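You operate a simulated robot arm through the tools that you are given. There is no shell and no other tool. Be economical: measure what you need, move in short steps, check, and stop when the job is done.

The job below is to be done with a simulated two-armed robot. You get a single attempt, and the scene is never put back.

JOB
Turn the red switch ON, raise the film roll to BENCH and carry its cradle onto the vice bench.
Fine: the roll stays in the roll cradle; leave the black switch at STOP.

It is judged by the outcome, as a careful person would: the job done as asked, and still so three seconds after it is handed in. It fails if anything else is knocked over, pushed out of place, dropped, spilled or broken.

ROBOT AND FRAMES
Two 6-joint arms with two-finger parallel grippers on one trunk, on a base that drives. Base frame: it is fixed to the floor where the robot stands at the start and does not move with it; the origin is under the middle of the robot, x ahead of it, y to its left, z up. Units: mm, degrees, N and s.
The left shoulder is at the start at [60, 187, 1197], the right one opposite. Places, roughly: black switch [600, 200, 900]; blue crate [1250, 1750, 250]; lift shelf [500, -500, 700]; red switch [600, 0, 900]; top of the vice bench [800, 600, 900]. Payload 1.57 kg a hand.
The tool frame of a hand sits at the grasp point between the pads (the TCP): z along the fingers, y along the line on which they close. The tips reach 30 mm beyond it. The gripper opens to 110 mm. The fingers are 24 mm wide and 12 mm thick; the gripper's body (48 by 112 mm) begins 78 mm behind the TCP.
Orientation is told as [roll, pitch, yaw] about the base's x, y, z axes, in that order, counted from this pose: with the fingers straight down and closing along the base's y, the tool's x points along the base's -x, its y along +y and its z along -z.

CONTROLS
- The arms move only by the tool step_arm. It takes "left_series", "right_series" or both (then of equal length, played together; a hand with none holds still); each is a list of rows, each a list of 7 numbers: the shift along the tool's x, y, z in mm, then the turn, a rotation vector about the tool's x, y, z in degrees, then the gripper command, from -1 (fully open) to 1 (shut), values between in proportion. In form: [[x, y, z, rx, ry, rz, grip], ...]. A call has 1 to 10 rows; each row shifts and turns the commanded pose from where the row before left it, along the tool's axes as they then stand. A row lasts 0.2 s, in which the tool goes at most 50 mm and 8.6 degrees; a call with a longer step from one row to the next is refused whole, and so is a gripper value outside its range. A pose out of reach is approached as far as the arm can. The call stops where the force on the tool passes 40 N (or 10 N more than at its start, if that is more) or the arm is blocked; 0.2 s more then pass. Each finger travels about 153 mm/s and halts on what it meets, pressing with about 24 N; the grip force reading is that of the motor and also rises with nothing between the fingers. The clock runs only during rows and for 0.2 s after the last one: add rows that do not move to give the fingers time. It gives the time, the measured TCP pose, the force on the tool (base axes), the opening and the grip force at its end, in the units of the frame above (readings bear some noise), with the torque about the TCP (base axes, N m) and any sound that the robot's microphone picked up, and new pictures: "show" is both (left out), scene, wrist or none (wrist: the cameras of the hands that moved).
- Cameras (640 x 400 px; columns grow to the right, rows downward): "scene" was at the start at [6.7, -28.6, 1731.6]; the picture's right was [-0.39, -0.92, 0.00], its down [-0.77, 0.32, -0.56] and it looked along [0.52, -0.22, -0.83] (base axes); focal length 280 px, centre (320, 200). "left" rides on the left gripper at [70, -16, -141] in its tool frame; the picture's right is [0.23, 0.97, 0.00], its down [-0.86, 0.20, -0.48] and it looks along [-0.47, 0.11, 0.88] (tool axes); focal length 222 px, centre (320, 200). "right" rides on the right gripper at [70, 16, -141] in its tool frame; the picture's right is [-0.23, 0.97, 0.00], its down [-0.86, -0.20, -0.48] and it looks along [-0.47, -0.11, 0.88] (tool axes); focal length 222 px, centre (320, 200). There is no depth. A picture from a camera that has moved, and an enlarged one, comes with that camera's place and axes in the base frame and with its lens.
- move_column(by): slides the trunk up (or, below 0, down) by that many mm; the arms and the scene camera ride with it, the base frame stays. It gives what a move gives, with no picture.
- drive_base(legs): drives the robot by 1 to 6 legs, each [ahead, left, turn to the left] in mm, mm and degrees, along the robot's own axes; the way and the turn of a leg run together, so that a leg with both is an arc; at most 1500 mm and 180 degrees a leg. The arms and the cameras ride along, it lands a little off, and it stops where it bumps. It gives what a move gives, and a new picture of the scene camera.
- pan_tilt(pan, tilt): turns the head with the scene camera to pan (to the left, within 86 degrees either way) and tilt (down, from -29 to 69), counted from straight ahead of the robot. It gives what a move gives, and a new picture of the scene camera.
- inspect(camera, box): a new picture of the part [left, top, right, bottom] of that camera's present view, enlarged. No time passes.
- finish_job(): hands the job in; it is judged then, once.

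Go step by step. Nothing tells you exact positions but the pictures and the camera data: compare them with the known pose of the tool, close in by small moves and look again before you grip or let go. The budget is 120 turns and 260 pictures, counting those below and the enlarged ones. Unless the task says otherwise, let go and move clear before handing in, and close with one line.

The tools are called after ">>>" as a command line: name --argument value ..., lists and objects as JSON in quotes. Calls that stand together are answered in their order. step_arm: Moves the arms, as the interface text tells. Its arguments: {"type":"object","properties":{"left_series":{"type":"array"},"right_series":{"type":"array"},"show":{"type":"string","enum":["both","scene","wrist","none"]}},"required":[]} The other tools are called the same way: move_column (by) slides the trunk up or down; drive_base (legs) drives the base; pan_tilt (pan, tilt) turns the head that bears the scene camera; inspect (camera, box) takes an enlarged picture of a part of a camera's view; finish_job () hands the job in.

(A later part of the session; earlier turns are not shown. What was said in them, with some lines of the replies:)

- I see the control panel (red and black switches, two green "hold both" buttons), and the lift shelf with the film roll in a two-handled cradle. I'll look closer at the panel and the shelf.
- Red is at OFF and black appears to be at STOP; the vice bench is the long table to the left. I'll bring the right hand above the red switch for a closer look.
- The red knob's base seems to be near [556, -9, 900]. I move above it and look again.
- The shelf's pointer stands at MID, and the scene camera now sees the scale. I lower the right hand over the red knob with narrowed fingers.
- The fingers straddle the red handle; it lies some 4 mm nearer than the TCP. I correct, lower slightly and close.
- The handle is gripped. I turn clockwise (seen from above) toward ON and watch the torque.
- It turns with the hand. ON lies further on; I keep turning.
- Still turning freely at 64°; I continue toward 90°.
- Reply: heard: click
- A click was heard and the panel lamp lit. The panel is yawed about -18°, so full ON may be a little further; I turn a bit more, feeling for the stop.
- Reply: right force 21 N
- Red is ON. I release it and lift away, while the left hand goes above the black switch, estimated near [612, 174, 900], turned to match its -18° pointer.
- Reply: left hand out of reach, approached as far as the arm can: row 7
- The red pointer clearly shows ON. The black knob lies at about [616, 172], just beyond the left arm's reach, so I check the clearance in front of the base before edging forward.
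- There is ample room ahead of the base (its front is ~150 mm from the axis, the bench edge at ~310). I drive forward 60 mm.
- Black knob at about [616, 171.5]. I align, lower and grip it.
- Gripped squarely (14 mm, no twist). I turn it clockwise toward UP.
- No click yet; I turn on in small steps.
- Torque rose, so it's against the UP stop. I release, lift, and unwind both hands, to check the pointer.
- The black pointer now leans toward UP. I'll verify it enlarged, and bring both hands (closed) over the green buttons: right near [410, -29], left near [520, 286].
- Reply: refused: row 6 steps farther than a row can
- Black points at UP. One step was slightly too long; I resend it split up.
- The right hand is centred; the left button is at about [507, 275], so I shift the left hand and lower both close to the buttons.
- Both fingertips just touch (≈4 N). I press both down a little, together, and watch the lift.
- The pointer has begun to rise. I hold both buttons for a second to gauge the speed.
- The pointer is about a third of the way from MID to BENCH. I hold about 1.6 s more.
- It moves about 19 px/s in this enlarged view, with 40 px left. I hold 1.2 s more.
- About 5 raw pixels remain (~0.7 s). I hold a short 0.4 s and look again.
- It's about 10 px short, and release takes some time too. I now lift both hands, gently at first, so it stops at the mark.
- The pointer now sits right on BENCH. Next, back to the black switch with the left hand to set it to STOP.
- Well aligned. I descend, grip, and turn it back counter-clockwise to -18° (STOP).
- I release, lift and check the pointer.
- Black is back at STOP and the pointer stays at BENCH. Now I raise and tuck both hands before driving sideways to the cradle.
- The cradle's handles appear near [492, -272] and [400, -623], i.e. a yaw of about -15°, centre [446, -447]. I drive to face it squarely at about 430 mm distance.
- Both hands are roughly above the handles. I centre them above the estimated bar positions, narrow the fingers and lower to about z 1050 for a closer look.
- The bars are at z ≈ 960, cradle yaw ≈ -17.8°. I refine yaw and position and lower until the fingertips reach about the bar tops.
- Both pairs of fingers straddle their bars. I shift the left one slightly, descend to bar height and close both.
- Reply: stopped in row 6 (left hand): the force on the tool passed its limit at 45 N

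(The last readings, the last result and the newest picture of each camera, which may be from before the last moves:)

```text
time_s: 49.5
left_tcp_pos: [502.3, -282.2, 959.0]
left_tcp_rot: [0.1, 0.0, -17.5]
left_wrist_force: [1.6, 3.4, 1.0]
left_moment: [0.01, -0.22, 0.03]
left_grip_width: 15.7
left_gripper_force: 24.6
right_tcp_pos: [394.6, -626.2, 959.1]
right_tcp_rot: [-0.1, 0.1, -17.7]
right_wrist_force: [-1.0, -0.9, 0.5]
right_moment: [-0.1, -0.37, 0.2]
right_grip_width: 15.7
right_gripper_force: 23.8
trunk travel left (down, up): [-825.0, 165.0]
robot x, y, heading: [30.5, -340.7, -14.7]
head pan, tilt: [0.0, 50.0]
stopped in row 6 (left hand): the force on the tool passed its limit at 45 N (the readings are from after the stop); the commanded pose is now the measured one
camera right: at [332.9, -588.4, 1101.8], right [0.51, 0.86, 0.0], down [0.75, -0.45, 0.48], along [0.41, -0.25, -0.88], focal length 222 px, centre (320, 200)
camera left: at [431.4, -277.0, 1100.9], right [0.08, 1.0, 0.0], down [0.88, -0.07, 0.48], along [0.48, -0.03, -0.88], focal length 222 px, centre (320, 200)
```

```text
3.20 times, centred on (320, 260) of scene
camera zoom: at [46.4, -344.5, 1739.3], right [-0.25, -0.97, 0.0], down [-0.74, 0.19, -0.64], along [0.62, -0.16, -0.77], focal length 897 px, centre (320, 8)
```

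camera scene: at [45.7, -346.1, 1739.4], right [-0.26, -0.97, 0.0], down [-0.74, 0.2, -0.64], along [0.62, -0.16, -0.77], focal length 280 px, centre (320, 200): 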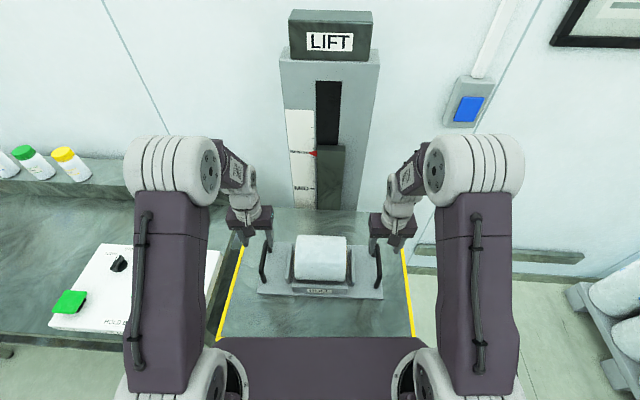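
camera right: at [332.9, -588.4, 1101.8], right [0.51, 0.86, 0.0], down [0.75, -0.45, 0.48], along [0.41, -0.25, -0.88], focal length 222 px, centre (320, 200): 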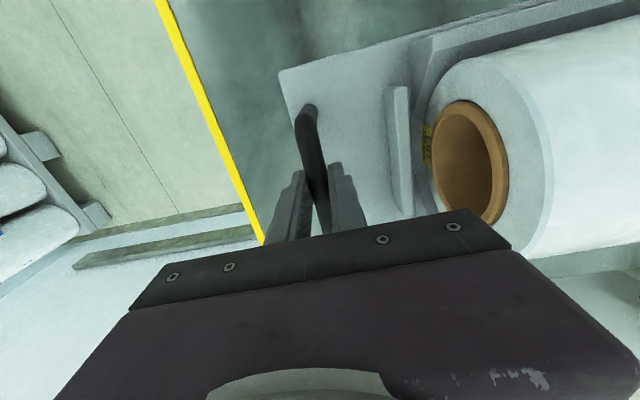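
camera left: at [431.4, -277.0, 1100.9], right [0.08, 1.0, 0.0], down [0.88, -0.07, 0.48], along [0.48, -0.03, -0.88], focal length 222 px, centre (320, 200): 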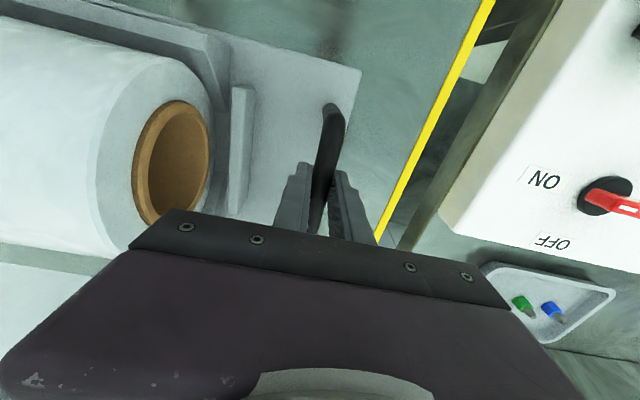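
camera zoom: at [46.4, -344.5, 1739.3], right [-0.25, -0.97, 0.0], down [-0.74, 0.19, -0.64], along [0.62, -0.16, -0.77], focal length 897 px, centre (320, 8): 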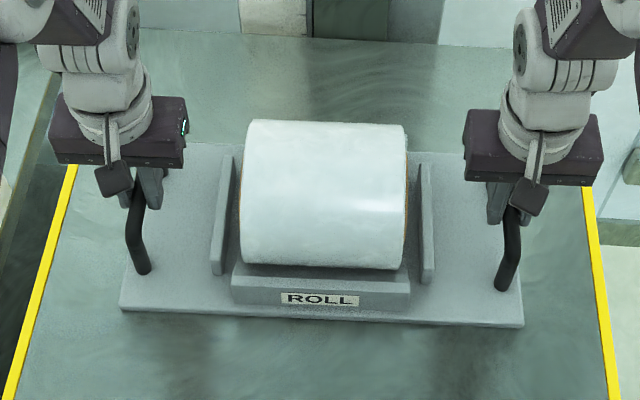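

Both bars are gripped (15.7 mm each). I lift with the column so both hands rise together, first 20 mm.

>>> move_column --by 20

>>> inspect --camera "scene" --box '[200, 190, 440, 350]'

```text
time_s: 50.2
left_tcp_pos: [499.4, -282.6, 985.1]
left_tcp_rot: [0.2, -0.5, -17.6]
left_wrist_force: [-2.4, 5.4, 50.2]
left_moment: [0.45, 0.53, -0.05]
left_grip_width: 6.4
left_gripper_force: 21.0
right_tcp_pos: [391.3, -625.9, 982.2]
right_tcp_rot: [0.1, -0.3, -17.8]
right_wrist_force: [0.2, -3.7, 15.2]
right_moment: [-0.2, 0.25, 0.06]
right_grip_width: 11.6
right_gripper_force: 23.6
trunk travel left (down, up): [-845.0, 145.0]
robot x, y, heading: [30.0, -338.3, -14.7]
head pan, tilt: [0.0, 50.0]
```

```text
2.50 times, centred on (320, 270) of scene
camera zoom: at [39.8, -344.1, 1760.6], right [-0.25, -0.97, 0.0], down [-0.74, 0.19, -0.65], along [0.62, -0.16, -0.76], focal length 700 px, centre (320, 25)
```

zoom: 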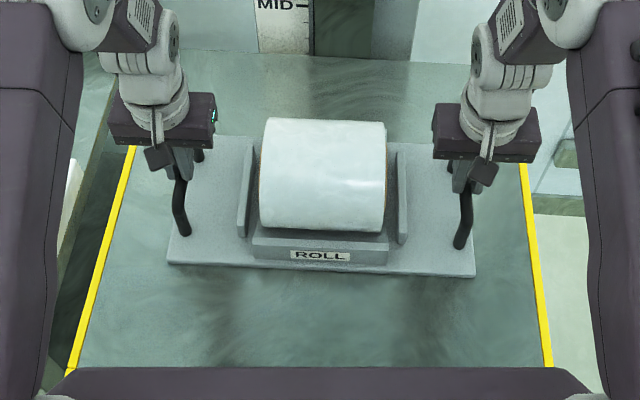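

The fingers slid off over the bar tops: the bars are lower than I took them (≈935). I open, look, and then regrip deeper.

>>> step_arm --left_series '[[0, 0, 0, 0, 0, 0, 0.2], [0, 0, 0, 0, 0, 0, 0.2]]' --right_series '[[0, 0, 0, 0, 0, 0, 0.2], [0, 0, 0, 0, 0, 0, 0.2]]'

```text
time_s: 50.8
left_tcp_pos: [500.2, -282.3, 980.2]
left_tcp_rot: [0.0, -0.1, -17.5]
left_wrist_force: [0.0, -0.7, -0.3]
left_moment: [0.02, 0.0, -0.02]
left_grip_width: 43.9
left_gripper_force: 0.1
right_tcp_pos: [392.6, -625.8, 979.4]
right_tcp_rot: [-0.1, 0.0, -17.8]
right_wrist_force: [-0.9, -0.3, -0.1]
right_moment: [0.02, -0.04, 0.0]
right_grip_width: 44.1
right_gripper_force: 0.1
trunk travel left (down, up): [-845.0, 145.0]
robot x, y, heading: [25.9, -338.9, -14.5]
head pan, tilt: [0.0, 50.0]
camera scene: at [43.6, -345.0, 1759.3], right [-0.25, -0.97, 0.0], down [-0.74, 0.19, -0.64], along [0.62, -0.16, -0.77], focal length 280 px, centre (320, 200)
camera right: at [331.1, -588.8, 1122.2], right [0.51, 0.86, 0.0], down [0.75, -0.45, 0.48], along [0.41, -0.25, -0.88], focal length 222 px, centre (320, 200)
camera left: at [429.6, -277.6, 1121.7], right [0.08, 1.0, 0.0], down [0.87, -0.07, 0.48], along [0.48, -0.03, -0.88], focal length 222 px, centre (320, 200)
```

scene: 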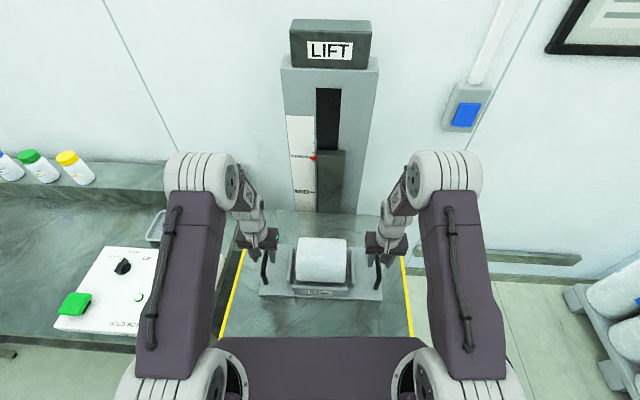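
right: 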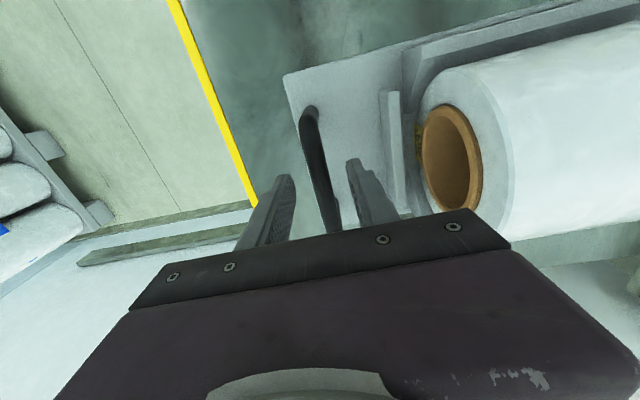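
left: 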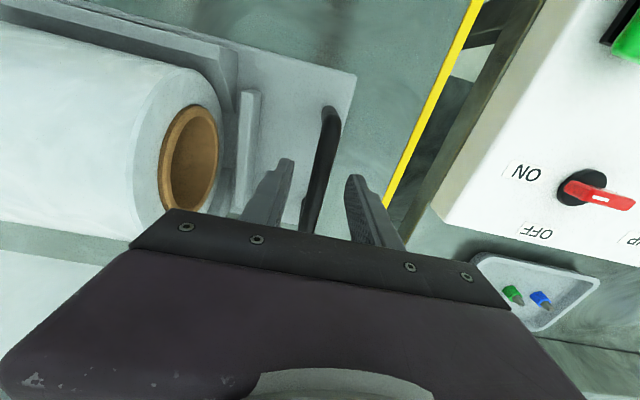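

The cradle sits undisturbed. With bars at ≈935 their centres are ~10 mm further ahead; I shift and descend to about z 937.

>>> step_arm --left_series '[[-10, -1, 5, 0, 0, 0, 0.2], [0, 0, 13, 0, 0, 0, 0.2], [0, 0, 13, 0, 0, 0, 0.2], [0, 0, 12, 0, 0, 0, 0.2], [0, 0, 0, 0, 0, 0, 0.2]]' --right_series '[[-8.5, -1, 5, 0, 0, 0, 0.2], [0, 0, 13, 0, 0, 0, 0.2], [0, 0, 13, 0, 0, 0, 0.2], [0, 0, 12, 0, 0, 0, 0.2], [0, 0, 0, 0, 0, 0, 0.2]]' --show "wrist"

>>> inspect --camera "scene" --box '[220, 200, 420, 320]'

```text
time_s: 52.0
left_tcp_pos: [512.0, -287.1, 936.4]
left_tcp_rot: [0.1, 0.0, -17.6]
left_wrist_force: [0.5, -0.4, 0.4]
left_moment: [-0.02, -0.02, -0.03]
left_grip_width: 44.1
left_gripper_force: 0.1
right_tcp_pos: [400.0, -630.0, 936.1]
right_tcp_rot: [-0.2, 0.0, -17.9]
right_wrist_force: [0.5, 0.4, -0.5]
right_moment: [0.02, -0.02, -0.02]
right_grip_width: 44.0
right_gripper_force: 0.0
trunk travel left (down, up): [-845.0, 145.0]
robot x, y, heading: [27.7, -344.4, -14.8]
head pan, tilt: [0.0, 50.0]
camera right: at [339.5, -593.7, 1079.4], right [0.51, 0.86, 0.0], down [0.75, -0.45, 0.48], along [0.41, -0.25, -0.88], focal length 222 px, centre (320, 200)
camera left: at [440.6, -282.1, 1078.8], right [0.08, 1.0, 0.0], down [0.87, -0.07, 0.48], along [0.48, -0.03, -0.88], focal length 222 px, centre (320, 200)
```

right: 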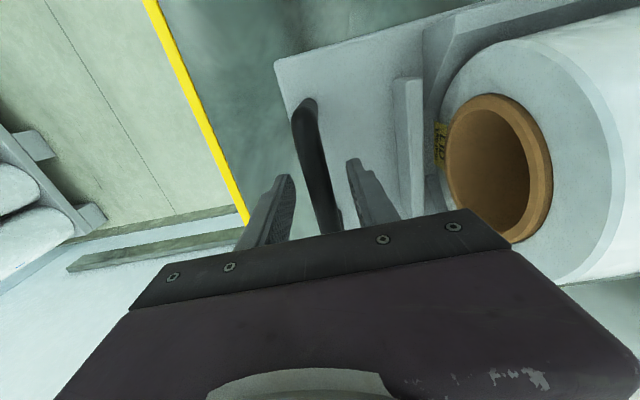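
left: 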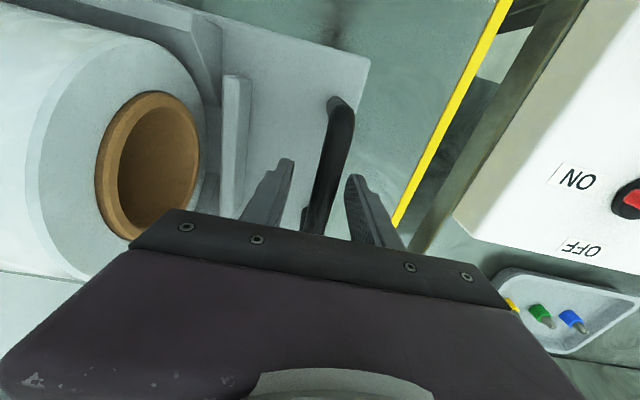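

```text
3.20 times, centred on (320, 260) of scene
camera zoom: at [45.2, -345.5, 1759.4], right [-0.25, -0.97, 0.0], down [-0.74, 0.2, -0.64], along [0.62, -0.16, -0.77], focal length 897 px, centre (320, 8)
```

zoom: 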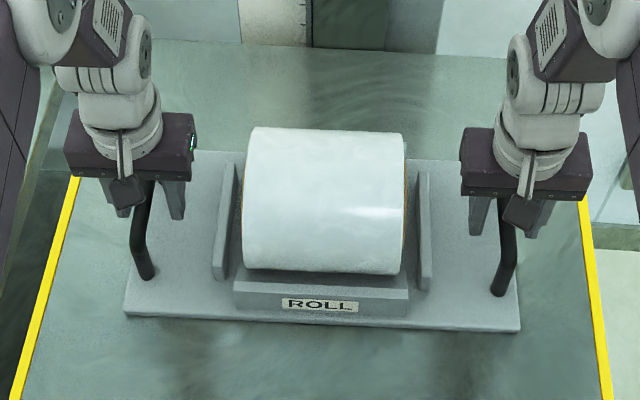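

From the slip, the bar centre must be near z 943. I raise 6 mm so the bars lie right between the pads, then close.

>>> step_arm --left_series '[[0, 0, -6, 0, 0, 0, 0.2], [0, 0, 0, 0, 0, 0, 0.5], [0, 0, 0, 0, 0, 0, 0.72], [0, 0, 0, 0, 0, 0, 1], [0, 0, 0, 0, 0, 0, 1], [0, 0, 0, 0, 0, 0, 1]]' --right_series '[[0, 0, -6, 0, 0, 0, 0.2], [0, 0, 0, 0, 0, 0, 0.5], [0, 0, 0, 0, 0, 0, 0.72], [0, 0, 0, 0, 0, 0, 1], [0, 0, 0, 0, 0, 0, 1], [0, 0, 0, 0, 0, 0, 1]]' --show "wrist"

```text
time_s: 53.4
left_tcp_pos: [511.7, -287.3, 942.5]
left_tcp_rot: [0.2, 0.1, -17.5]
left_wrist_force: [-4.1, -7.9, -1.3]
left_moment: [-0.21, -0.64, 0.0]
left_grip_width: 15.8
left_gripper_force: 24.4
right_tcp_pos: [400.9, -629.0, 942.4]
right_tcp_rot: [-0.1, 0.0, -17.7]
right_wrist_force: [2.9, 13.1, -2.6]
right_moment: [-0.1, 0.01, 0.3]
right_grip_width: 15.3
right_gripper_force: 23.8
trunk travel left (down, up): [-845.0, 145.0]
robot x, y, heading: [27.2, -343.0, -14.8]
head pan, tilt: [0.0, 50.0]
camera right: at [340.2, -592.7, 1085.1], right [0.51, 0.86, 0.0], down [0.75, -0.45, 0.48], along [0.41, -0.25, -0.88], focal length 222 px, centre (320, 200)
camera left: at [440.8, -281.7, 1084.0], right [0.08, 1.0, 0.0], down [0.88, -0.07, 0.48], along [0.48, -0.03, -0.88], focal length 222 px, centre (320, 200)
```

right: 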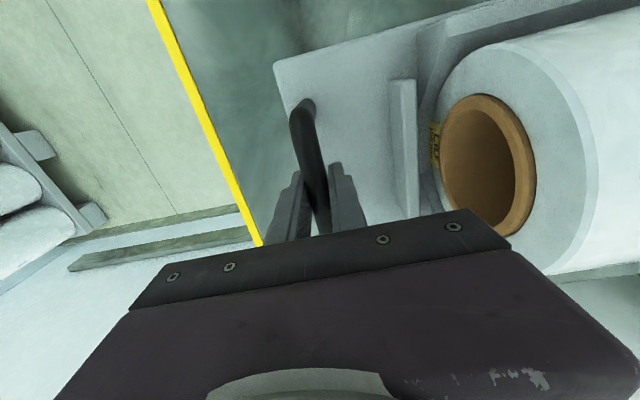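
left: 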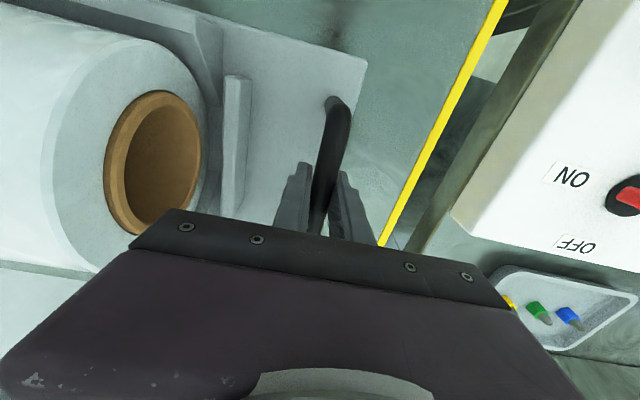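

Gripped again. A trial lift of 10 mm.

>>> move_column --by 10

>>> inspect --camera "left" --box '[180, 60, 460, 260]'

>>> inspect --camera "scene" --box '[200, 190, 440, 350]'

```text
time_s: 54.0
left_tcp_pos: [512.0, -287.5, 952.7]
left_tcp_rot: [0.1, 0.1, -17.4]
left_wrist_force: [-4.2, -14.6, -12.1]
left_moment: [0.02, -0.24, 0.01]
left_grip_width: 15.8
left_gripper_force: 24.7
right_tcp_pos: [401.4, -630.5, 951.6]
right_tcp_rot: [-0.2, 0.3, -17.8]
right_wrist_force: [4.7, 14.4, -11.6]
right_moment: [0.01, 0.31, 0.3]
right_grip_width: 15.8
right_gripper_force: 24.2
trunk travel left (down, up): [-855.0, 135.0]
robot x, y, heading: [28.6, -342.5, -14.8]
head pan, tilt: [0.0, 50.0]
```

```text
2.00 times, centred on (320, 160) of left
camera zoom: at [441.7, -282.6, 1093.6], right [0.08, 1.0, 0.0], down [0.88, -0.07, 0.48], along [0.48, -0.03, -0.88], focal length 444 px, centre (320, 280)
```

zoom: 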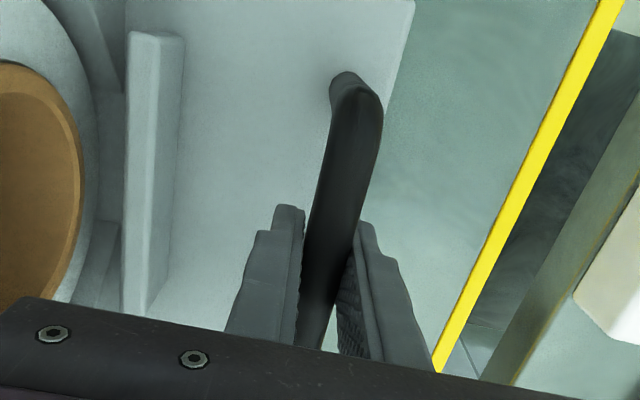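

```text
2.50 times, centred on (320, 270) of scene
camera zoom: at [48.3, -346.0, 1769.2], right [-0.25, -0.97, 0.0], down [-0.74, 0.2, -0.64], along [0.62, -0.16, -0.77], focal length 700 px, centre (320, 25)
```

zoom: 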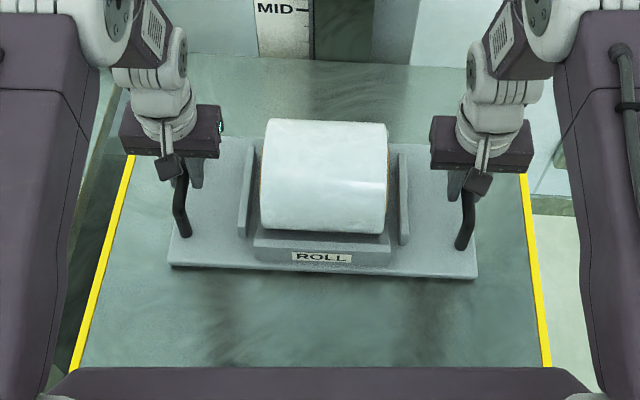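

It's airborne and held: about 12 N per hand, widths steady. I lift 100 mm more.

>>> move_column --by 40

>>> move_column --by 65

>>> pan_tilt --pan 0 --tilt 55

```text
time_s: 54.8
left_tcp_pos: [512.8, -287.9, 992.0]
left_tcp_rot: [0.1, 0.2, -17.5]
left_wrist_force: [-5.3, -19.7, -12.0]
left_moment: [0.07, 0.01, 0.0]
left_grip_width: 15.7
left_gripper_force: 24.1
right_tcp_pos: [403.4, -629.8, 991.8]
right_tcp_rot: [-0.1, 0.2, -17.8]
right_wrist_force: [5.5, 19.0, -12.4]
right_moment: [-0.09, 0.12, 0.34]
right_grip_width: 15.8
right_gripper_force: 23.9
trunk travel left (down, up): [-895.0, 95.0]
robot x, y, heading: [31.0, -339.0, -14.8]
head pan, tilt: [0.0, 50.0]
```

```text
time_s: 55.9
left_tcp_pos: [512.6, -288.1, 1055.1]
left_tcp_rot: [0.1, 0.1, -17.5]
left_wrist_force: [-7.3, -24.6, -11.6]
left_moment: [0.07, 0.06, -0.03]
left_grip_width: 15.7
left_gripper_force: 24.0
right_tcp_pos: [403.3, -630.2, 1056.1]
right_tcp_rot: [-0.1, 0.2, -17.9]
right_wrist_force: [6.8, 23.5, -12.0]
right_moment: [-0.14, 0.0, 0.28]
right_grip_width: 15.7
right_gripper_force: 24.0
trunk travel left (down, up): [-960.0, 30.0]
robot x, y, heading: [29.0, -338.0, -14.9]
head pan, tilt: [0.0, 50.0]
```

```text
time_s: 56.5
left_tcp_pos: [513.9, -286.3, 1056.3]
left_tcp_rot: [0.1, 0.1, -17.5]
left_wrist_force: [-7.8, -25.8, -12.6]
left_moment: [0.16, 0.08, -0.02]
left_grip_width: 15.6
left_gripper_force: 24.0
right_tcp_pos: [403.3, -630.1, 1056.2]
right_tcp_rot: [-0.1, 0.2, -17.8]
right_wrist_force: [7.0, 26.1, -11.9]
right_moment: [-0.16, -0.03, 0.28]
right_grip_width: 15.8
right_gripper_force: 24.1
trunk travel left (down, up): [-960.0, 30.0]
robot x, y, heading: [29.9, -340.2, -14.9]
head pan, tilt: [0.0, 55.0]
camera scene: at [45.0, -345.4, 1867.8], right [-0.25, -0.97, 0.0], down [-0.79, 0.21, -0.57], along [0.55, -0.15, -0.82], focal length 280 px, centre (320, 200)
```

scene: 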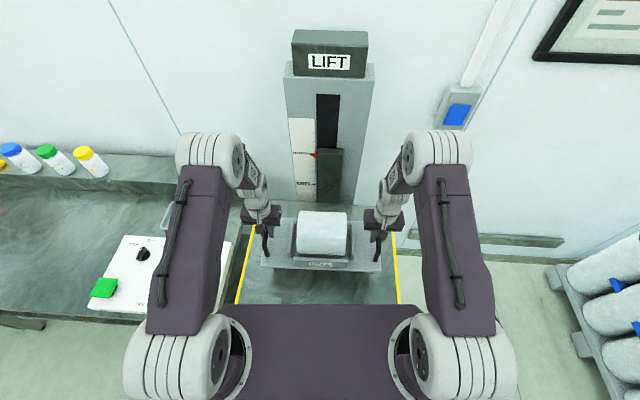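

The hands pull slightly against each other (26 N and growing), so I ease both inward by a small amount.

>>> step_arm --left_series '[[0, -1.5, 0, 0, 0, 0, 1], [0, 0, 0, 0, 0, 0, 1]]' --right_series '[[0, 1.5, 0, 0, 0, 0, 1], [0, 0, 0, 0, 0, 0, 1]]' --show "none"

```text
time_s: 57.1
left_tcp_pos: [513.9, -288.3, 1057.0]
left_tcp_rot: [0.2, 0.0, -17.4]
left_wrist_force: [5.6, 13.7, -12.0]
left_moment: [0.13, 0.28, -0.23]
left_grip_width: 15.8
left_gripper_force: 24.2
right_tcp_pos: [402.8, -629.6, 1057.4]
right_tcp_rot: [-0.2, 0.2, -17.8]
right_wrist_force: [-4.3, -13.3, -12.2]
right_moment: [0.0, -0.21, 0.31]
right_grip_width: 15.7
right_gripper_force: 24.4
trunk travel left (down, up): [-960.0, 30.0]
robot x, y, heading: [26.0, -338.2, -14.7]
head pan, tilt: [0.0, 55.0]
```

I balance the remainder and look over the bench on the left to choose the put-down spot.

>>> step_arm --left_series '[[0, 0.5, 0, 0, 0, 0, 1]]' --right_series '[[0, -0.5, 0, 0, 0, 0, 1]]' --show "none"

>>> pan_tilt --pan 65 --tilt 30

```text
time_s: 57.5
left_tcp_pos: [513.3, -287.7, 1055.9]
left_tcp_rot: [0.2, 0.2, -17.5]
left_wrist_force: [7.1, 21.6, -11.7]
left_moment: [-0.01, 0.16, -0.2]
left_grip_width: 15.6
left_gripper_force: 24.0
right_tcp_pos: [402.6, -631.3, 1055.5]
right_tcp_rot: [-0.1, 0.2, -17.8]
right_wrist_force: [-7.5, -21.4, -11.6]
right_moment: [0.18, -0.11, 0.09]
right_grip_width: 15.8
right_gripper_force: 24.0
trunk travel left (down, up): [-960.0, 30.0]
robot x, y, heading: [25.5, -339.3, -14.7]
head pan, tilt: [0.0, 55.0]
```

```text
time_s: 58.9
left_tcp_pos: [514.0, -288.0, 1057.0]
left_tcp_rot: [0.1, 0.1, -17.4]
left_wrist_force: [14.5, 43.6, -11.6]
left_moment: [-0.25, 0.05, -0.14]
left_grip_width: 15.8
left_gripper_force: 23.8
right_tcp_pos: [403.2, -629.0, 1056.2]
right_tcp_rot: [-0.1, 0.2, -17.8]
right_wrist_force: [-14.2, -43.3, -12.9]
right_moment: [0.28, 0.06, 0.14]
right_grip_width: 15.9
right_gripper_force: 23.8
trunk travel left (down, up): [-960.0, 30.0]
robot x, y, heading: [25.8, -341.1, -14.9]
head pan, tilt: [65.0, 30.0]
camera scene: at [33.3, -257.6, 1903.9], right [0.77, -0.64, 0.0], down [-0.32, -0.38, -0.87], along [0.55, 0.67, -0.5], focal length 280 px, centre (320, 200)
```

scene: 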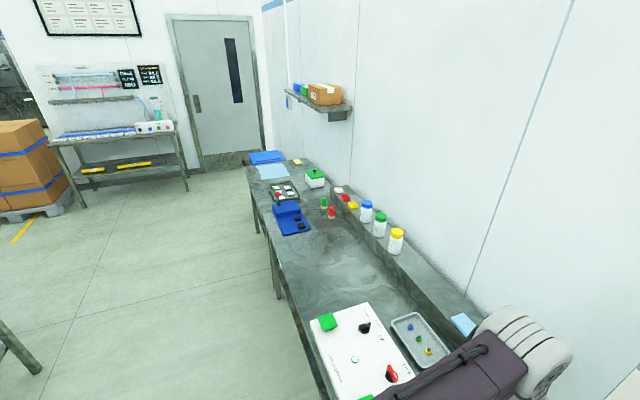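

Compression builds slowly from a small command offset; I unload it with a short outward correction and settle at the neutral spacing.

>>> step_arm --left_series '[[0, 1.95, 0, 0, 0, 0, 1], [0, 0, 0, 0, 0, 0, 1], [0, 0, 0, 0, 0, 0, 1], [0, 0, 0, 0, 0, 0, 1], [0, 0, 0, 0, 0, 0, 1], [0, -1.25, 0, 0, 0, 0, 1]]' --right_series '[[0, -1.95, 0, 0, 0, 0, 1], [0, 0, 0, 0, 0, 0, 1], [0, 0, 0, 0, 0, 0, 1], [0, 0, 0, 0, 0, 0, 1], [0, 0, 0, 0, 0, 0, 1], [0, 1.25, 0, 0, 0, 0, 1]]' --show "none"

>>> pan_tilt --pan 65 --tilt 45

```text
time_s: 60.3
left_tcp_pos: [513.4, -287.8, 1056.3]
left_tcp_rot: [0.1, 0.1, -17.4]
left_wrist_force: [3.5, 6.1, -12.6]
left_moment: [0.06, 0.19, 0.14]
left_grip_width: 15.8
left_gripper_force: 23.6
right_tcp_pos: [403.4, -630.9, 1056.3]
right_tcp_rot: [-0.1, 0.2, -17.8]
right_wrist_force: [-3.5, -6.1, -11.2]
right_moment: [0.0, -0.13, 0.49]
right_grip_width: 15.7
right_gripper_force: 24.3
trunk travel left (down, up): [-960.0, 30.0]
robot x, y, heading: [28.1, -339.6, -14.7]
head pan, tilt: [65.0, 30.0]
```

```text
time_s: 61.1
left_tcp_pos: [513.2, -287.3, 1056.7]
left_tcp_rot: [0.1, 0.0, -17.5]
left_wrist_force: [4.2, 13.5, -11.4]
left_moment: [0.0, 0.07, -0.02]
left_grip_width: 15.7
left_gripper_force: 24.2
right_tcp_pos: [402.6, -629.2, 1055.7]
right_tcp_rot: [-0.1, 0.2, -17.8]
right_wrist_force: [-5.4, -13.9, -12.5]
right_moment: [0.07, -0.04, 0.35]
right_grip_width: 15.9
right_gripper_force: 23.9
trunk travel left (down, up): [-960.0, 30.0]
robot x, y, heading: [24.8, -343.2, -15.0]
head pan, tilt: [65.0, 45.0]
camera scene: at [27.3, -264.5, 1881.3], right [0.77, -0.64, 0.0], down [-0.45, -0.54, -0.71], along [0.45, 0.54, -0.71], focal length 280 px, centre (320, 200)
```

scene: 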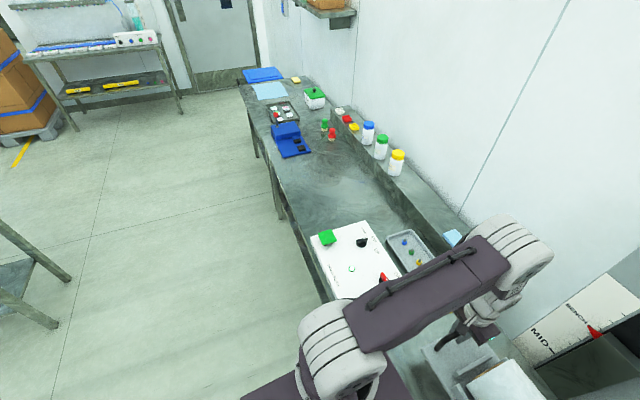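

Bench layout: it's yawed like the panel; free space lies between the panel and the blue vice. Target for the cradle centre is about [747, 544], i.e. a drive of ~1043 mm to the left and ~21 ahead at the present heading. First a small spacing trim, then a first short leg.

>>> step_arm --left_series '[[0, 0.5, 0, 0, 0, 0, 1]]' --right_series '[[0, -0.5, 0, 0, 0, 0, 1]]' --show "none"

>>> drive_base --legs '[[0, 250, 0]]'

```text
time_s: 61.5
left_tcp_pos: [512.2, -288.0, 1057.7]
left_tcp_rot: [0.2, 0.1, -17.5]
left_wrist_force: [3.2, 5.9, -11.9]
left_moment: [-0.02, 0.1, 0.1]
left_grip_width: 15.9
left_gripper_force: 23.5
right_tcp_pos: [402.8, -630.1, 1055.9]
right_tcp_rot: [-0.1, 0.1, -17.6]
right_wrist_force: [-2.7, -5.2, -11.9]
right_moment: [0.05, -0.03, 0.32]
right_grip_width: 15.7
right_gripper_force: 23.8
trunk travel left (down, up): [-960.0, 30.0]
robot x, y, heading: [30.8, -336.9, -14.7]
head pan, tilt: [65.0, 45.0]
```

```text
time_s: 63.3
left_tcp_pos: [576.5, -42.5, 1057.7]
left_tcp_rot: [0.3, 0.0, -17.4]
left_wrist_force: [-2.4, -10.9, -11.9]
left_moment: [0.07, 0.08, 0.05]
left_grip_width: 15.7
left_gripper_force: 24.6
right_tcp_pos: [467.2, -387.7, 1055.1]
right_tcp_rot: [0.1, 0.3, -17.7]
right_wrist_force: [1.8, 9.7, -12.2]
right_moment: [-0.07, -0.03, 0.46]
right_grip_width: 15.8
right_gripper_force: 24.0
trunk travel left (down, up): [-960.0, 30.0]
robot x, y, heading: [90.9, -96.2, -14.6]
head pan, tilt: [65.0, 45.0]
camera scene: at [90.5, -23.6, 1881.5], right [0.77, -0.64, 0.0], down [-0.45, -0.54, -0.71], along [0.45, 0.55, -0.71], focal length 280 px, centre (320, 200)
```

scene: 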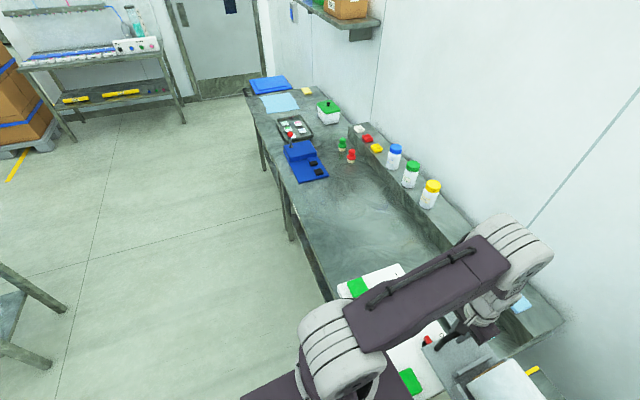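

Load steady. I continue left.

>>> drive_base --legs '[[0, 400, 0]]'

>>> pan_tilt --pan 25 --tilt 52

```text
time_s: 65.8
left_tcp_pos: [680.7, 343.6, 1056.6]
left_tcp_rot: [0.2, 0.1, -17.5]
left_wrist_force: [0.5, -2.4, -11.2]
left_moment: [0.05, 0.0, 0.08]
left_grip_width: 16.0
left_gripper_force: 24.0
right_tcp_pos: [568.5, -0.4, 1054.6]
right_tcp_rot: [0.0, 0.2, -17.9]
right_wrist_force: [-0.7, 1.3, -12.0]
right_moment: [0.08, 0.12, 0.38]
right_grip_width: 15.5
right_gripper_force: 24.0
trunk travel left (down, up): [-960.0, 30.0]
robot x, y, heading: [195.8, 291.8, -14.7]
head pan, tilt: [65.0, 45.0]
camera scene: at [193.5, 365.6, 1881.4], right [0.77, -0.64, 0.0], down [-0.45, -0.54, -0.71], along [0.45, 0.54, -0.71], focal length 280 px, centre (320, 200)
```

scene: 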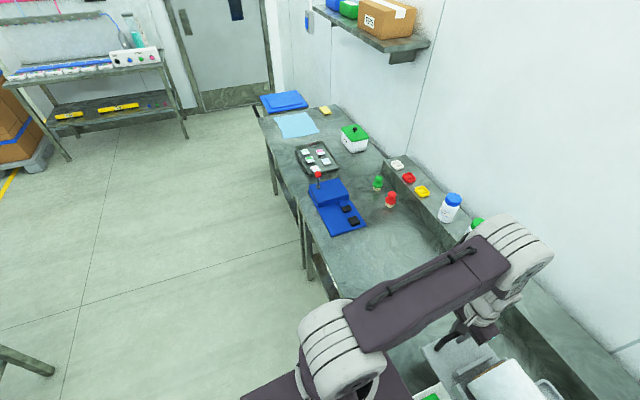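

```text
time_s: 66.9
left_tcp_pos: [679.2, 344.7, 1057.1]
left_tcp_rot: [0.1, 0.1, -17.8]
left_wrist_force: [1.2, -0.1, -11.5]
left_moment: [0.03, 0.09, -0.08]
left_grip_width: 16.0
left_gripper_force: 24.0
right_tcp_pos: [569.8, 1.5, 1056.5]
right_tcp_rot: [-0.1, 0.2, -18.0]
right_wrist_force: [-1.7, -0.2, -12.4]
right_moment: [0.03, 0.01, 0.36]
right_grip_width: 15.8
right_gripper_force: 23.9
trunk travel left (down, up): [-960.0, 30.0]
robot x, y, heading: [196.5, 293.4, -15.0]
head pan, tilt: [25.0, 52.0]
camera scene: at [216.3, 320.7, 1871.6], right [0.18, -0.98, 0.0], down [-0.78, -0.14, -0.61], along [0.6, 0.11, -0.79], focal length 280 px, centre (320, 200)
```

scene: 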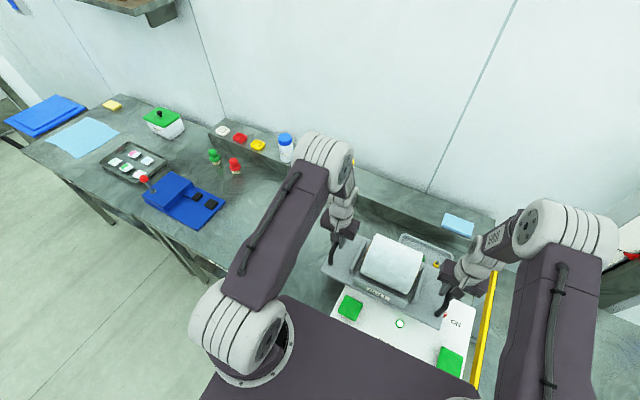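

Free stretch confirmed between panel and blue vice (vice near edge at about l=1086 along the bench). I drive the last 416 mm left and 20 ahead.

>>> drive_base --legs '[[0, 416, 0], [20, 0, 0]]'

>>> pan_tilt --pan 0 --tilt 58

>>> inspect --camera "left" --box '[0, 0, 640, 400]'

>>> inspect --camera "right" --box '[0, 0, 640, 400]'

```text
time_s: 69.9
left_tcp_pos: [803.5, 753.0, 1059.1]
left_tcp_rot: [0.1, -0.1, -17.4]
left_wrist_force: [0.2, 0.3, -10.6]
left_moment: [0.01, -0.03, 0.05]
left_grip_width: 15.9
left_gripper_force: 24.3
right_tcp_pos: [694.5, 410.1, 1058.6]
right_tcp_rot: [-0.1, 0.0, -17.8]
right_wrist_force: [-1.6, 0.6, -11.4]
right_moment: [0.02, 0.05, 0.35]
right_grip_width: 15.5
right_gripper_force: 24.1
trunk travel left (down, up): [-960.0, 30.0]
robot x, y, heading: [328.2, 698.7, -14.9]
head pan, tilt: [25.0, 52.0]
camera scene: at [337.3, 729.0, 1871.7], right [0.18, -0.98, 0.0], down [-0.77, -0.14, -0.62], along [0.61, 0.11, -0.79], focal length 280 px, centre (320, 200)
```

scene: 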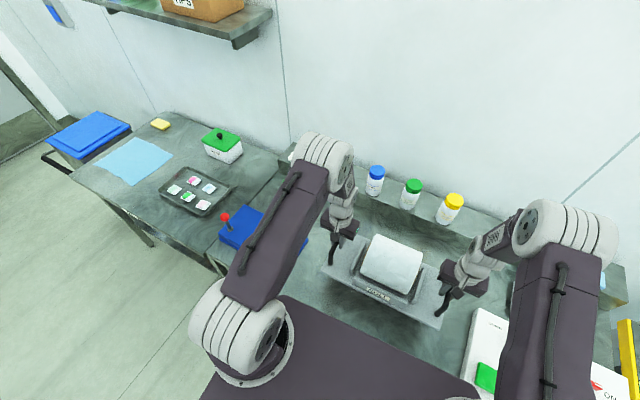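

```text
time_s: 70.8
left_tcp_pos: [806.4, 751.5, 1055.9]
left_tcp_rot: [0.1, 0.2, -17.5]
left_wrist_force: [0.8, 0.5, -12.4]
left_moment: [0.06, 0.18, -0.08]
left_grip_width: 15.9
left_gripper_force: 24.3
right_tcp_pos: [697.3, 408.0, 1057.0]
right_tcp_rot: [0.0, 0.3, -17.7]
right_wrist_force: [-1.1, -0.9, -11.7]
right_moment: [-0.03, -0.02, 0.39]
right_grip_width: 15.6
right_gripper_force: 23.6
trunk travel left (down, up): [-960.0, 30.0]
robot x, y, heading: [325.9, 700.8, -14.8]
head pan, tilt: [0.0, 58.0]
camera scene: at [336.2, 694.7, 1864.1], right [-0.25, -0.97, 0.0], down [-0.82, 0.22, -0.53], along [0.51, -0.13, -0.85], focal length 280 px, centre (320, 200)
```

scene: 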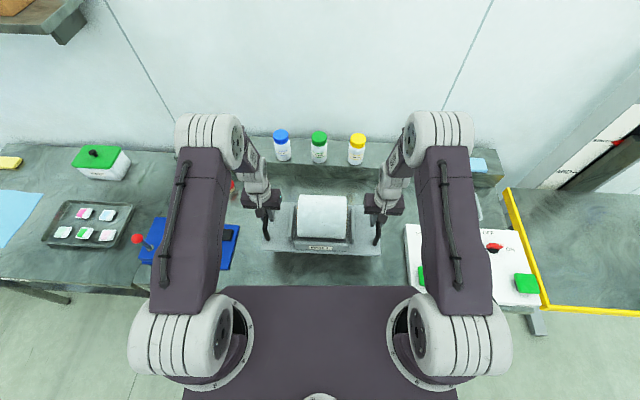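

```text
1.00 times, centred on (320, 200) of left (not enlarged: the box is as wide or as high as the picture)
camera zoom: at [736.7, 756.4, 1198.7], right [0.08, 1.0, 0.0], down [0.88, -0.07, 0.48], along [0.48, -0.03, -0.88], focal length 222 px, centre (320, 200)
```

zoom: 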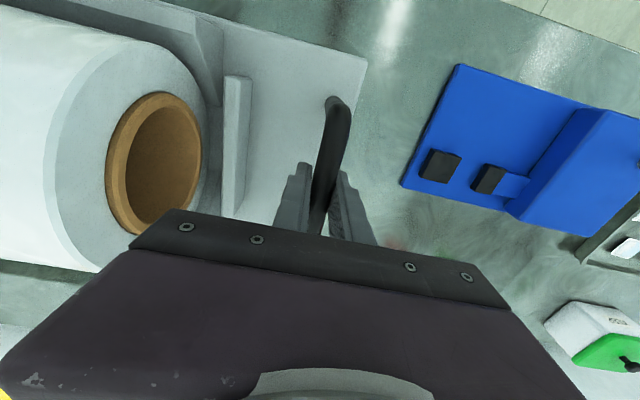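

```text
1.00 times, centred on (320, 200) of right (not enlarged: the box is as wide or as high as the picture)
camera zoom: at [636.5, 445.3, 1199.1], right [0.51, 0.86, 0.0], down [0.76, -0.45, 0.47], along [0.41, -0.25, -0.88], focal length 222 px, centre (320, 200)
```

zoom: 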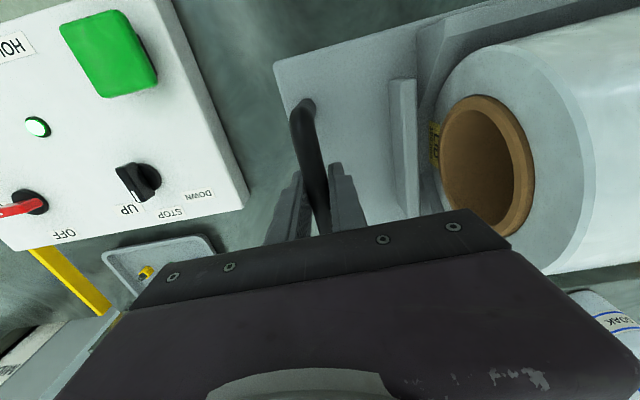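

There's clear bench on both sides (>90 mm). The cradle rested with TCP z ≈ 942 on the shelf; I lower toward that on the bench, watching the load.

>>> move_column --by -95

>>> pan_tilt --pan 0 --tilt 50

```text
time_s: 72.0
left_tcp_pos: [808.0, 751.8, 962.4]
left_tcp_rot: [0.2, 0.2, -17.6]
left_wrist_force: [1.9, -0.6, -12.1]
left_moment: [-0.03, -0.09, -0.04]
left_grip_width: 15.7
left_gripper_force: 23.9
right_tcp_pos: [697.7, 409.1, 959.9]
right_tcp_rot: [0.0, 0.3, -17.7]
right_wrist_force: [-0.9, 1.5, -11.5]
right_moment: [0.04, 0.1, 0.34]
right_grip_width: 15.4
right_gripper_force: 23.8
trunk travel left (down, up): [-865.0, 125.0]
robot x, y, heading: [320.2, 697.6, -14.7]
head pan, tilt: [0.0, 58.0]
```

```text
time_s: 72.7
left_tcp_pos: [807.3, 750.7, 961.9]
left_tcp_rot: [0.1, 0.2, -17.5]
left_wrist_force: [1.9, -0.3, -12.6]
left_moment: [0.02, -0.05, 0.02]
left_grip_width: 15.9
left_gripper_force: 23.7
right_tcp_pos: [698.6, 409.0, 961.0]
right_tcp_rot: [-0.1, 0.2, -17.7]
right_wrist_force: [-1.0, 0.1, -12.8]
right_moment: [0.0, 0.08, 0.39]
right_grip_width: 15.8
right_gripper_force: 23.7
trunk travel left (down, up): [-865.0, 125.0]
robot x, y, heading: [322.0, 699.0, -14.9]
head pan, tilt: [0.0, 50.0]
camera scene: at [345.0, 693.0, 1779.2], right [-0.25, -0.97, 0.0], down [-0.74, 0.2, -0.64], along [0.62, -0.16, -0.77], focal length 280 px, centre (320, 200)
```

scene: 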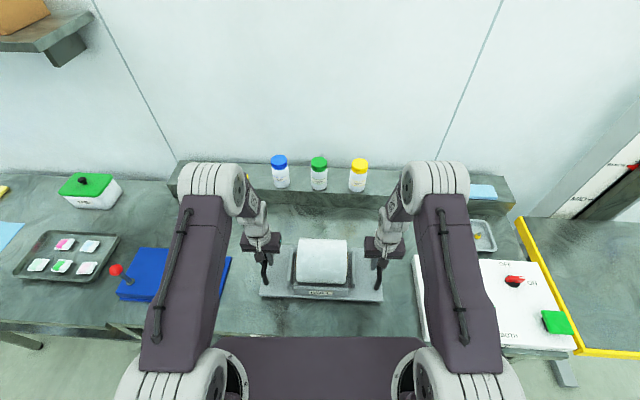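

Still hanging free. I lower in small steps.

>>> move_column --by -12

>>> move_column --by -5

```text
time_s: 73.3
left_tcp_pos: [808.3, 752.0, 948.8]
left_tcp_rot: [0.1, 0.2, -17.5]
left_wrist_force: [1.3, -0.4, -11.6]
left_moment: [0.02, 0.0, 0.05]
left_grip_width: 15.8
left_gripper_force: 23.9
right_tcp_pos: [698.2, 409.0, 947.3]
right_tcp_rot: [-0.1, 0.3, -17.7]
right_wrist_force: [-1.2, -0.4, -11.8]
right_moment: [0.03, 0.05, 0.37]
right_grip_width: 15.7
right_gripper_force: 24.4
trunk travel left (down, up): [-853.0, 137.0]
robot x, y, heading: [325.3, 700.6, -14.7]
head pan, tilt: [0.0, 50.0]
```

```text
time_s: 73.9
left_tcp_pos: [807.5, 753.0, 943.7]
left_tcp_rot: [0.0, 0.2, -17.5]
left_wrist_force: [1.3, -0.2, -12.1]
left_moment: [-0.05, -0.25, 0.04]
left_grip_width: 15.7
left_gripper_force: 23.9
right_tcp_pos: [698.1, 409.6, 943.9]
right_tcp_rot: [-0.1, 0.3, -17.8]
right_wrist_force: [-1.4, -0.3, -9.4]
right_moment: [0.05, 0.09, 0.38]
right_grip_width: 15.5
right_gripper_force: 24.1
trunk travel left (down, up): [-848.0, 142.0]
robot x, y, heading: [325.0, 696.9, -14.9]
head pan, tilt: [0.0, 50.0]
```

>>> move_column --by -3

```text
time_s: 74.4
left_tcp_pos: [806.7, 751.8, 943.6]
left_tcp_rot: [0.2, -0.1, -17.5]
left_wrist_force: [6.2, -0.8, -2.6]
left_moment: [0.14, 0.45, 0.2]
left_grip_width: 15.8
left_gripper_force: 23.9
right_tcp_pos: [696.8, 409.3, 942.8]
right_tcp_rot: [-0.1, -0.1, -17.6]
right_wrist_force: [0.2, -2.6, 17.7]
right_moment: [0.09, 0.26, 0.49]
right_grip_width: 15.9
right_gripper_force: 24.2
trunk travel left (down, up): [-845.0, 145.0]
robot x, y, heading: [325.8, 700.8, -14.8]
head pan, tilt: [0.0, 50.0]
```

The bench carries the weight now. I open both hands, and look before rising.

>>> step_arm --left_series '[[0, 0, 0, 0, 0, 0, 0.5], [0, 0, 0, 0, 0, 0, 0.2], [0, 0, 0, 0, 0, 0, 0.2]]' --right_series '[[0, 0, 0, 0, 0, 0, 0.5], [0, 0, 0, 0, 0, 0, 0.2], [0, 0, 0, 0, 0, 0, 0.2]]'

```text
time_s: 75.2
left_tcp_pos: [805.6, 752.8, 943.2]
left_tcp_rot: [0.1, 0.1, -17.4]
left_wrist_force: [-0.3, 0.5, 0.9]
left_moment: [0.02, 0.03, -0.03]
left_grip_width: 44.1
left_gripper_force: 0.0
right_tcp_pos: [696.5, 409.8, 941.5]
right_tcp_rot: [-0.1, 0.0, -17.8]
right_wrist_force: [0.1, -0.2, 0.5]
right_moment: [0.02, 0.01, 0.0]
right_grip_width: 43.9
right_gripper_force: 0.0
trunk travel left (down, up): [-845.0, 145.0]
robot x, y, heading: [326.3, 702.5, -14.9]
head pan, tilt: [0.0, 50.0]
camera scene: at [341.5, 693.9, 1759.4], right [-0.25, -0.97, 0.0], down [-0.74, 0.2, -0.64], along [0.62, -0.16, -0.77], focal length 280 px, centre (320, 200)
camera right: at [635.2, 446.2, 1084.8], right [0.51, 0.86, 0.0], down [0.75, -0.45, 0.48], along [0.41, -0.25, -0.88], focal length 222 px, centre (320, 200)
camera left: at [735.1, 757.3, 1084.4], right [0.08, 1.0, 0.0], down [0.88, -0.07, 0.48], along [0.48, -0.03, -0.88], focal length 222 px, centre (320, 200)
```

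scene: 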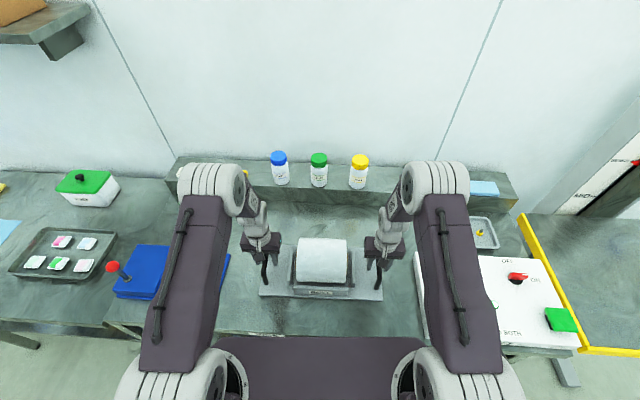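
right: 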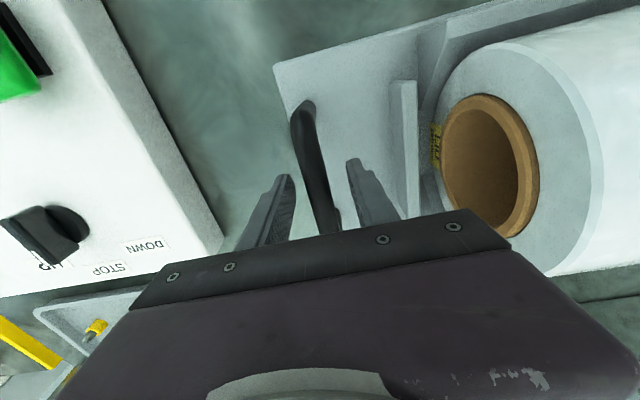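
left: 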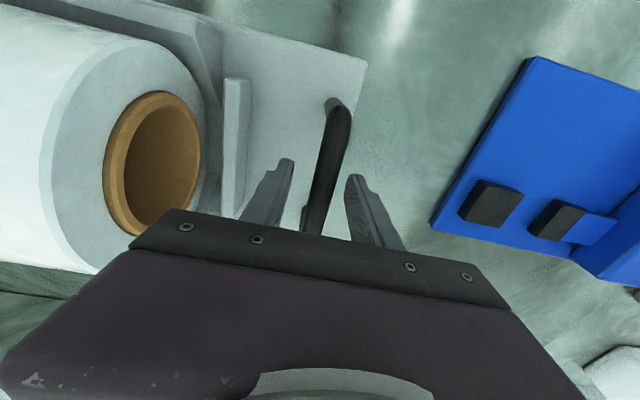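

The cradle rests on the bench, hands open. I raise straight up with the column and check everything.

>>> move_column --by 130

>>> drive_base --legs '[[-250, 0, 0]]'

>>> pan_tilt --pan -40 --tilt 40

```text
time_s: 76.8
left_tcp_pos: [806.0, 751.6, 1072.4]
left_tcp_rot: [0.2, 0.1, -17.6]
left_wrist_force: [-0.5, 1.0, 0.8]
left_moment: [-0.03, -0.01, 0.02]
left_grip_width: 44.1
left_gripper_force: 0.1
right_tcp_pos: [696.4, 409.7, 1072.0]
right_tcp_rot: [-0.1, 0.1, -17.8]
right_wrist_force: [0.4, 0.8, 0.1]
right_moment: [0.0, 0.01, 0.0]
right_grip_width: 43.7
right_gripper_force: 0.0
trunk travel left (down, up): [-975.0, 15.0]
robot x, y, heading: [321.8, 703.0, -14.6]
head pan, tilt: [0.0, 50.0]
```

```text
time_s: 78.6
left_tcp_pos: [566.0, 816.2, 1071.5]
left_tcp_rot: [0.1, 0.2, -17.5]
left_wrist_force: [-0.3, -0.9, 1.2]
left_moment: [-0.01, 0.04, -0.03]
left_grip_width: 44.1
left_gripper_force: 0.0
right_tcp_pos: [457.5, 472.3, 1071.0]
right_tcp_rot: [-0.1, 0.3, -17.8]
right_wrist_force: [0.5, 0.3, -0.2]
right_moment: [0.01, 0.05, 0.04]
right_grip_width: 43.9
right_gripper_force: 0.1
trunk travel left (down, up): [-975.0, 15.0]
robot x, y, heading: [81.0, 762.6, -14.9]
head pan, tilt: [0.0, 50.0]
camera scene: at [104.8, 756.4, 1889.3], right [-0.26, -0.97, 0.0], down [-0.74, 0.2, -0.64], along [0.62, -0.16, -0.77], focal length 280 px, centre (320, 200)
```

scene: 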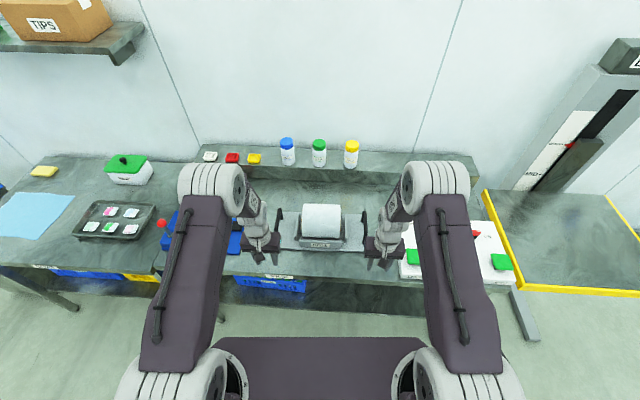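

```text
time_s: 79.7
left_tcp_pos: [564.7, 815.9, 1073.0]
left_tcp_rot: [0.1, 0.0, -17.5]
left_wrist_force: [0.4, -0.7, 0.0]
left_moment: [0.01, 0.01, 0.01]
left_grip_width: 44.2
left_gripper_force: 0.0
right_tcp_pos: [453.6, 474.3, 1071.5]
right_tcp_rot: [-0.1, 0.1, -17.8]
right_wrist_force: [-0.8, 0.3, 0.2]
right_moment: [0.05, -0.02, 0.0]
right_grip_width: 44.3
right_gripper_force: 0.0
trunk travel left (down, up): [-975.0, 15.0]
robot x, y, heading: [83.5, 762.8, -14.7]
head pan, tilt: [-40.0, 40.0]
camera scene: at [74.4, 708.1, 1903.5], right [-0.82, -0.58, 0.0], down [-0.37, 0.52, -0.77], along [0.44, -0.63, -0.64], focal length 280 px, centre (320, 200)
```

scene: 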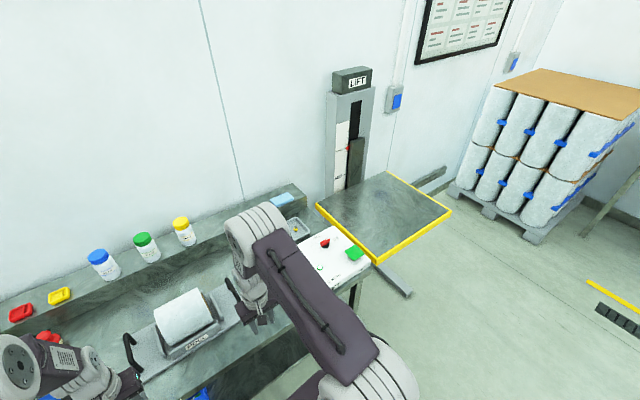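

The cradle is on the bench with the roll in it. I check the bench label and the panel once more.

>>> inspect --camera "scene" --box '[270, 80, 400, 290]'

>>> pan_tilt --pan 5 --tilt 50

>>> inspect --camera "scene" --box '[210, 180, 430, 310]'

```text
1.90 times, centred on (335, 185) of scene
camera zoom: at [74.4, 708.1, 1903.5], right [-0.82, -0.58, 0.0], down [-0.37, 0.52, -0.77], along [0.44, -0.63, -0.64], focal length 534 px, centre (291, 229)
```

zoom: 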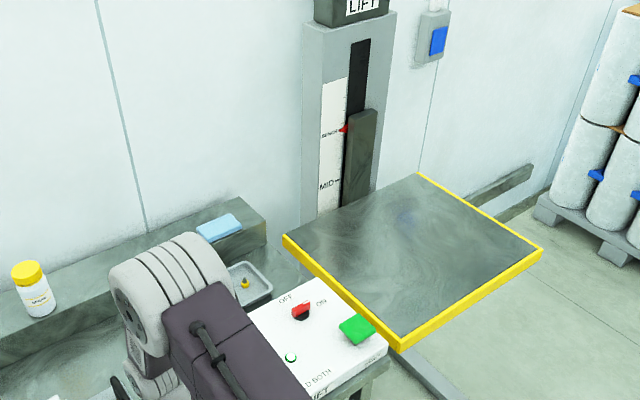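

```text
time_s: 80.8
left_tcp_pos: [563.1, 816.3, 1073.1]
left_tcp_rot: [0.1, 0.1, -17.5]
left_wrist_force: [-0.4, 0.0, 0.6]
left_moment: [0.02, -0.02, -0.03]
left_grip_width: 44.0
left_gripper_force: 0.1
right_tcp_pos: [453.8, 473.4, 1072.2]
right_tcp_rot: [-0.2, 0.1, -17.8]
right_wrist_force: [0.4, 0.7, 0.6]
right_moment: [0.04, 0.02, -0.03]
right_grip_width: 44.2
right_gripper_force: 0.0
trunk travel left (down, up): [-975.0, 15.0]
robot x, y, heading: [81.1, 760.4, -14.9]
head pan, tilt: [5.0, 50.0]
camera scene: at [100.7, 764.3, 1889.4], right [-0.17, -0.99, 0.0], down [-0.75, 0.13, -0.64], along [0.63, -0.11, -0.77], focal length 280 px, centre (320, 200)
```

scene: 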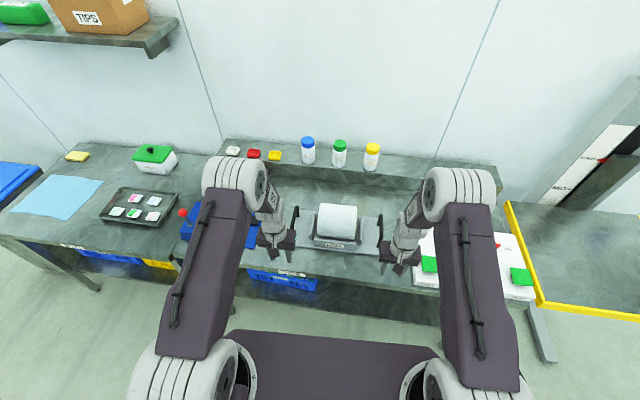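

```text
2.91 times, centred on (320, 245) of scene
camera zoom: at [100.7, 764.3, 1889.4], right [-0.17, -0.99, 0.0], down [-0.75, 0.13, -0.64], along [0.63, -0.11, -0.77], focal length 815 px, centre (320, 69)
```

zoom: 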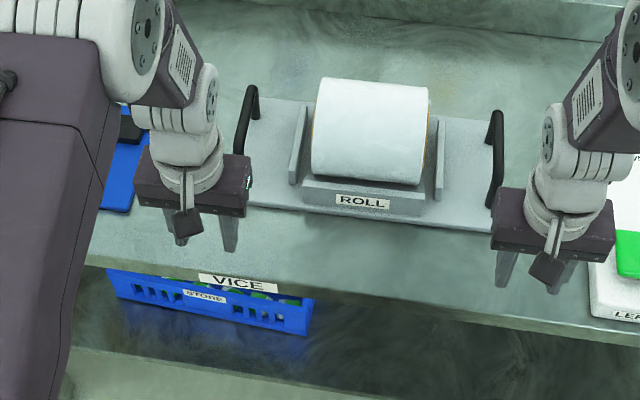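

The bench label reads "VICE", and the cradle with its roll sits flat on it. Red is ON, black was left at STOP, the lift pointer is at BENCH, and both hands are clear, so I hand it in.

>>> finish_job

```text
The job is handed in.
```

The job is done and handed in: the red switch is ON, the lift is at BENCH with the black switch back at STOP, and the cradle is on the vice bench with the roll still in it.
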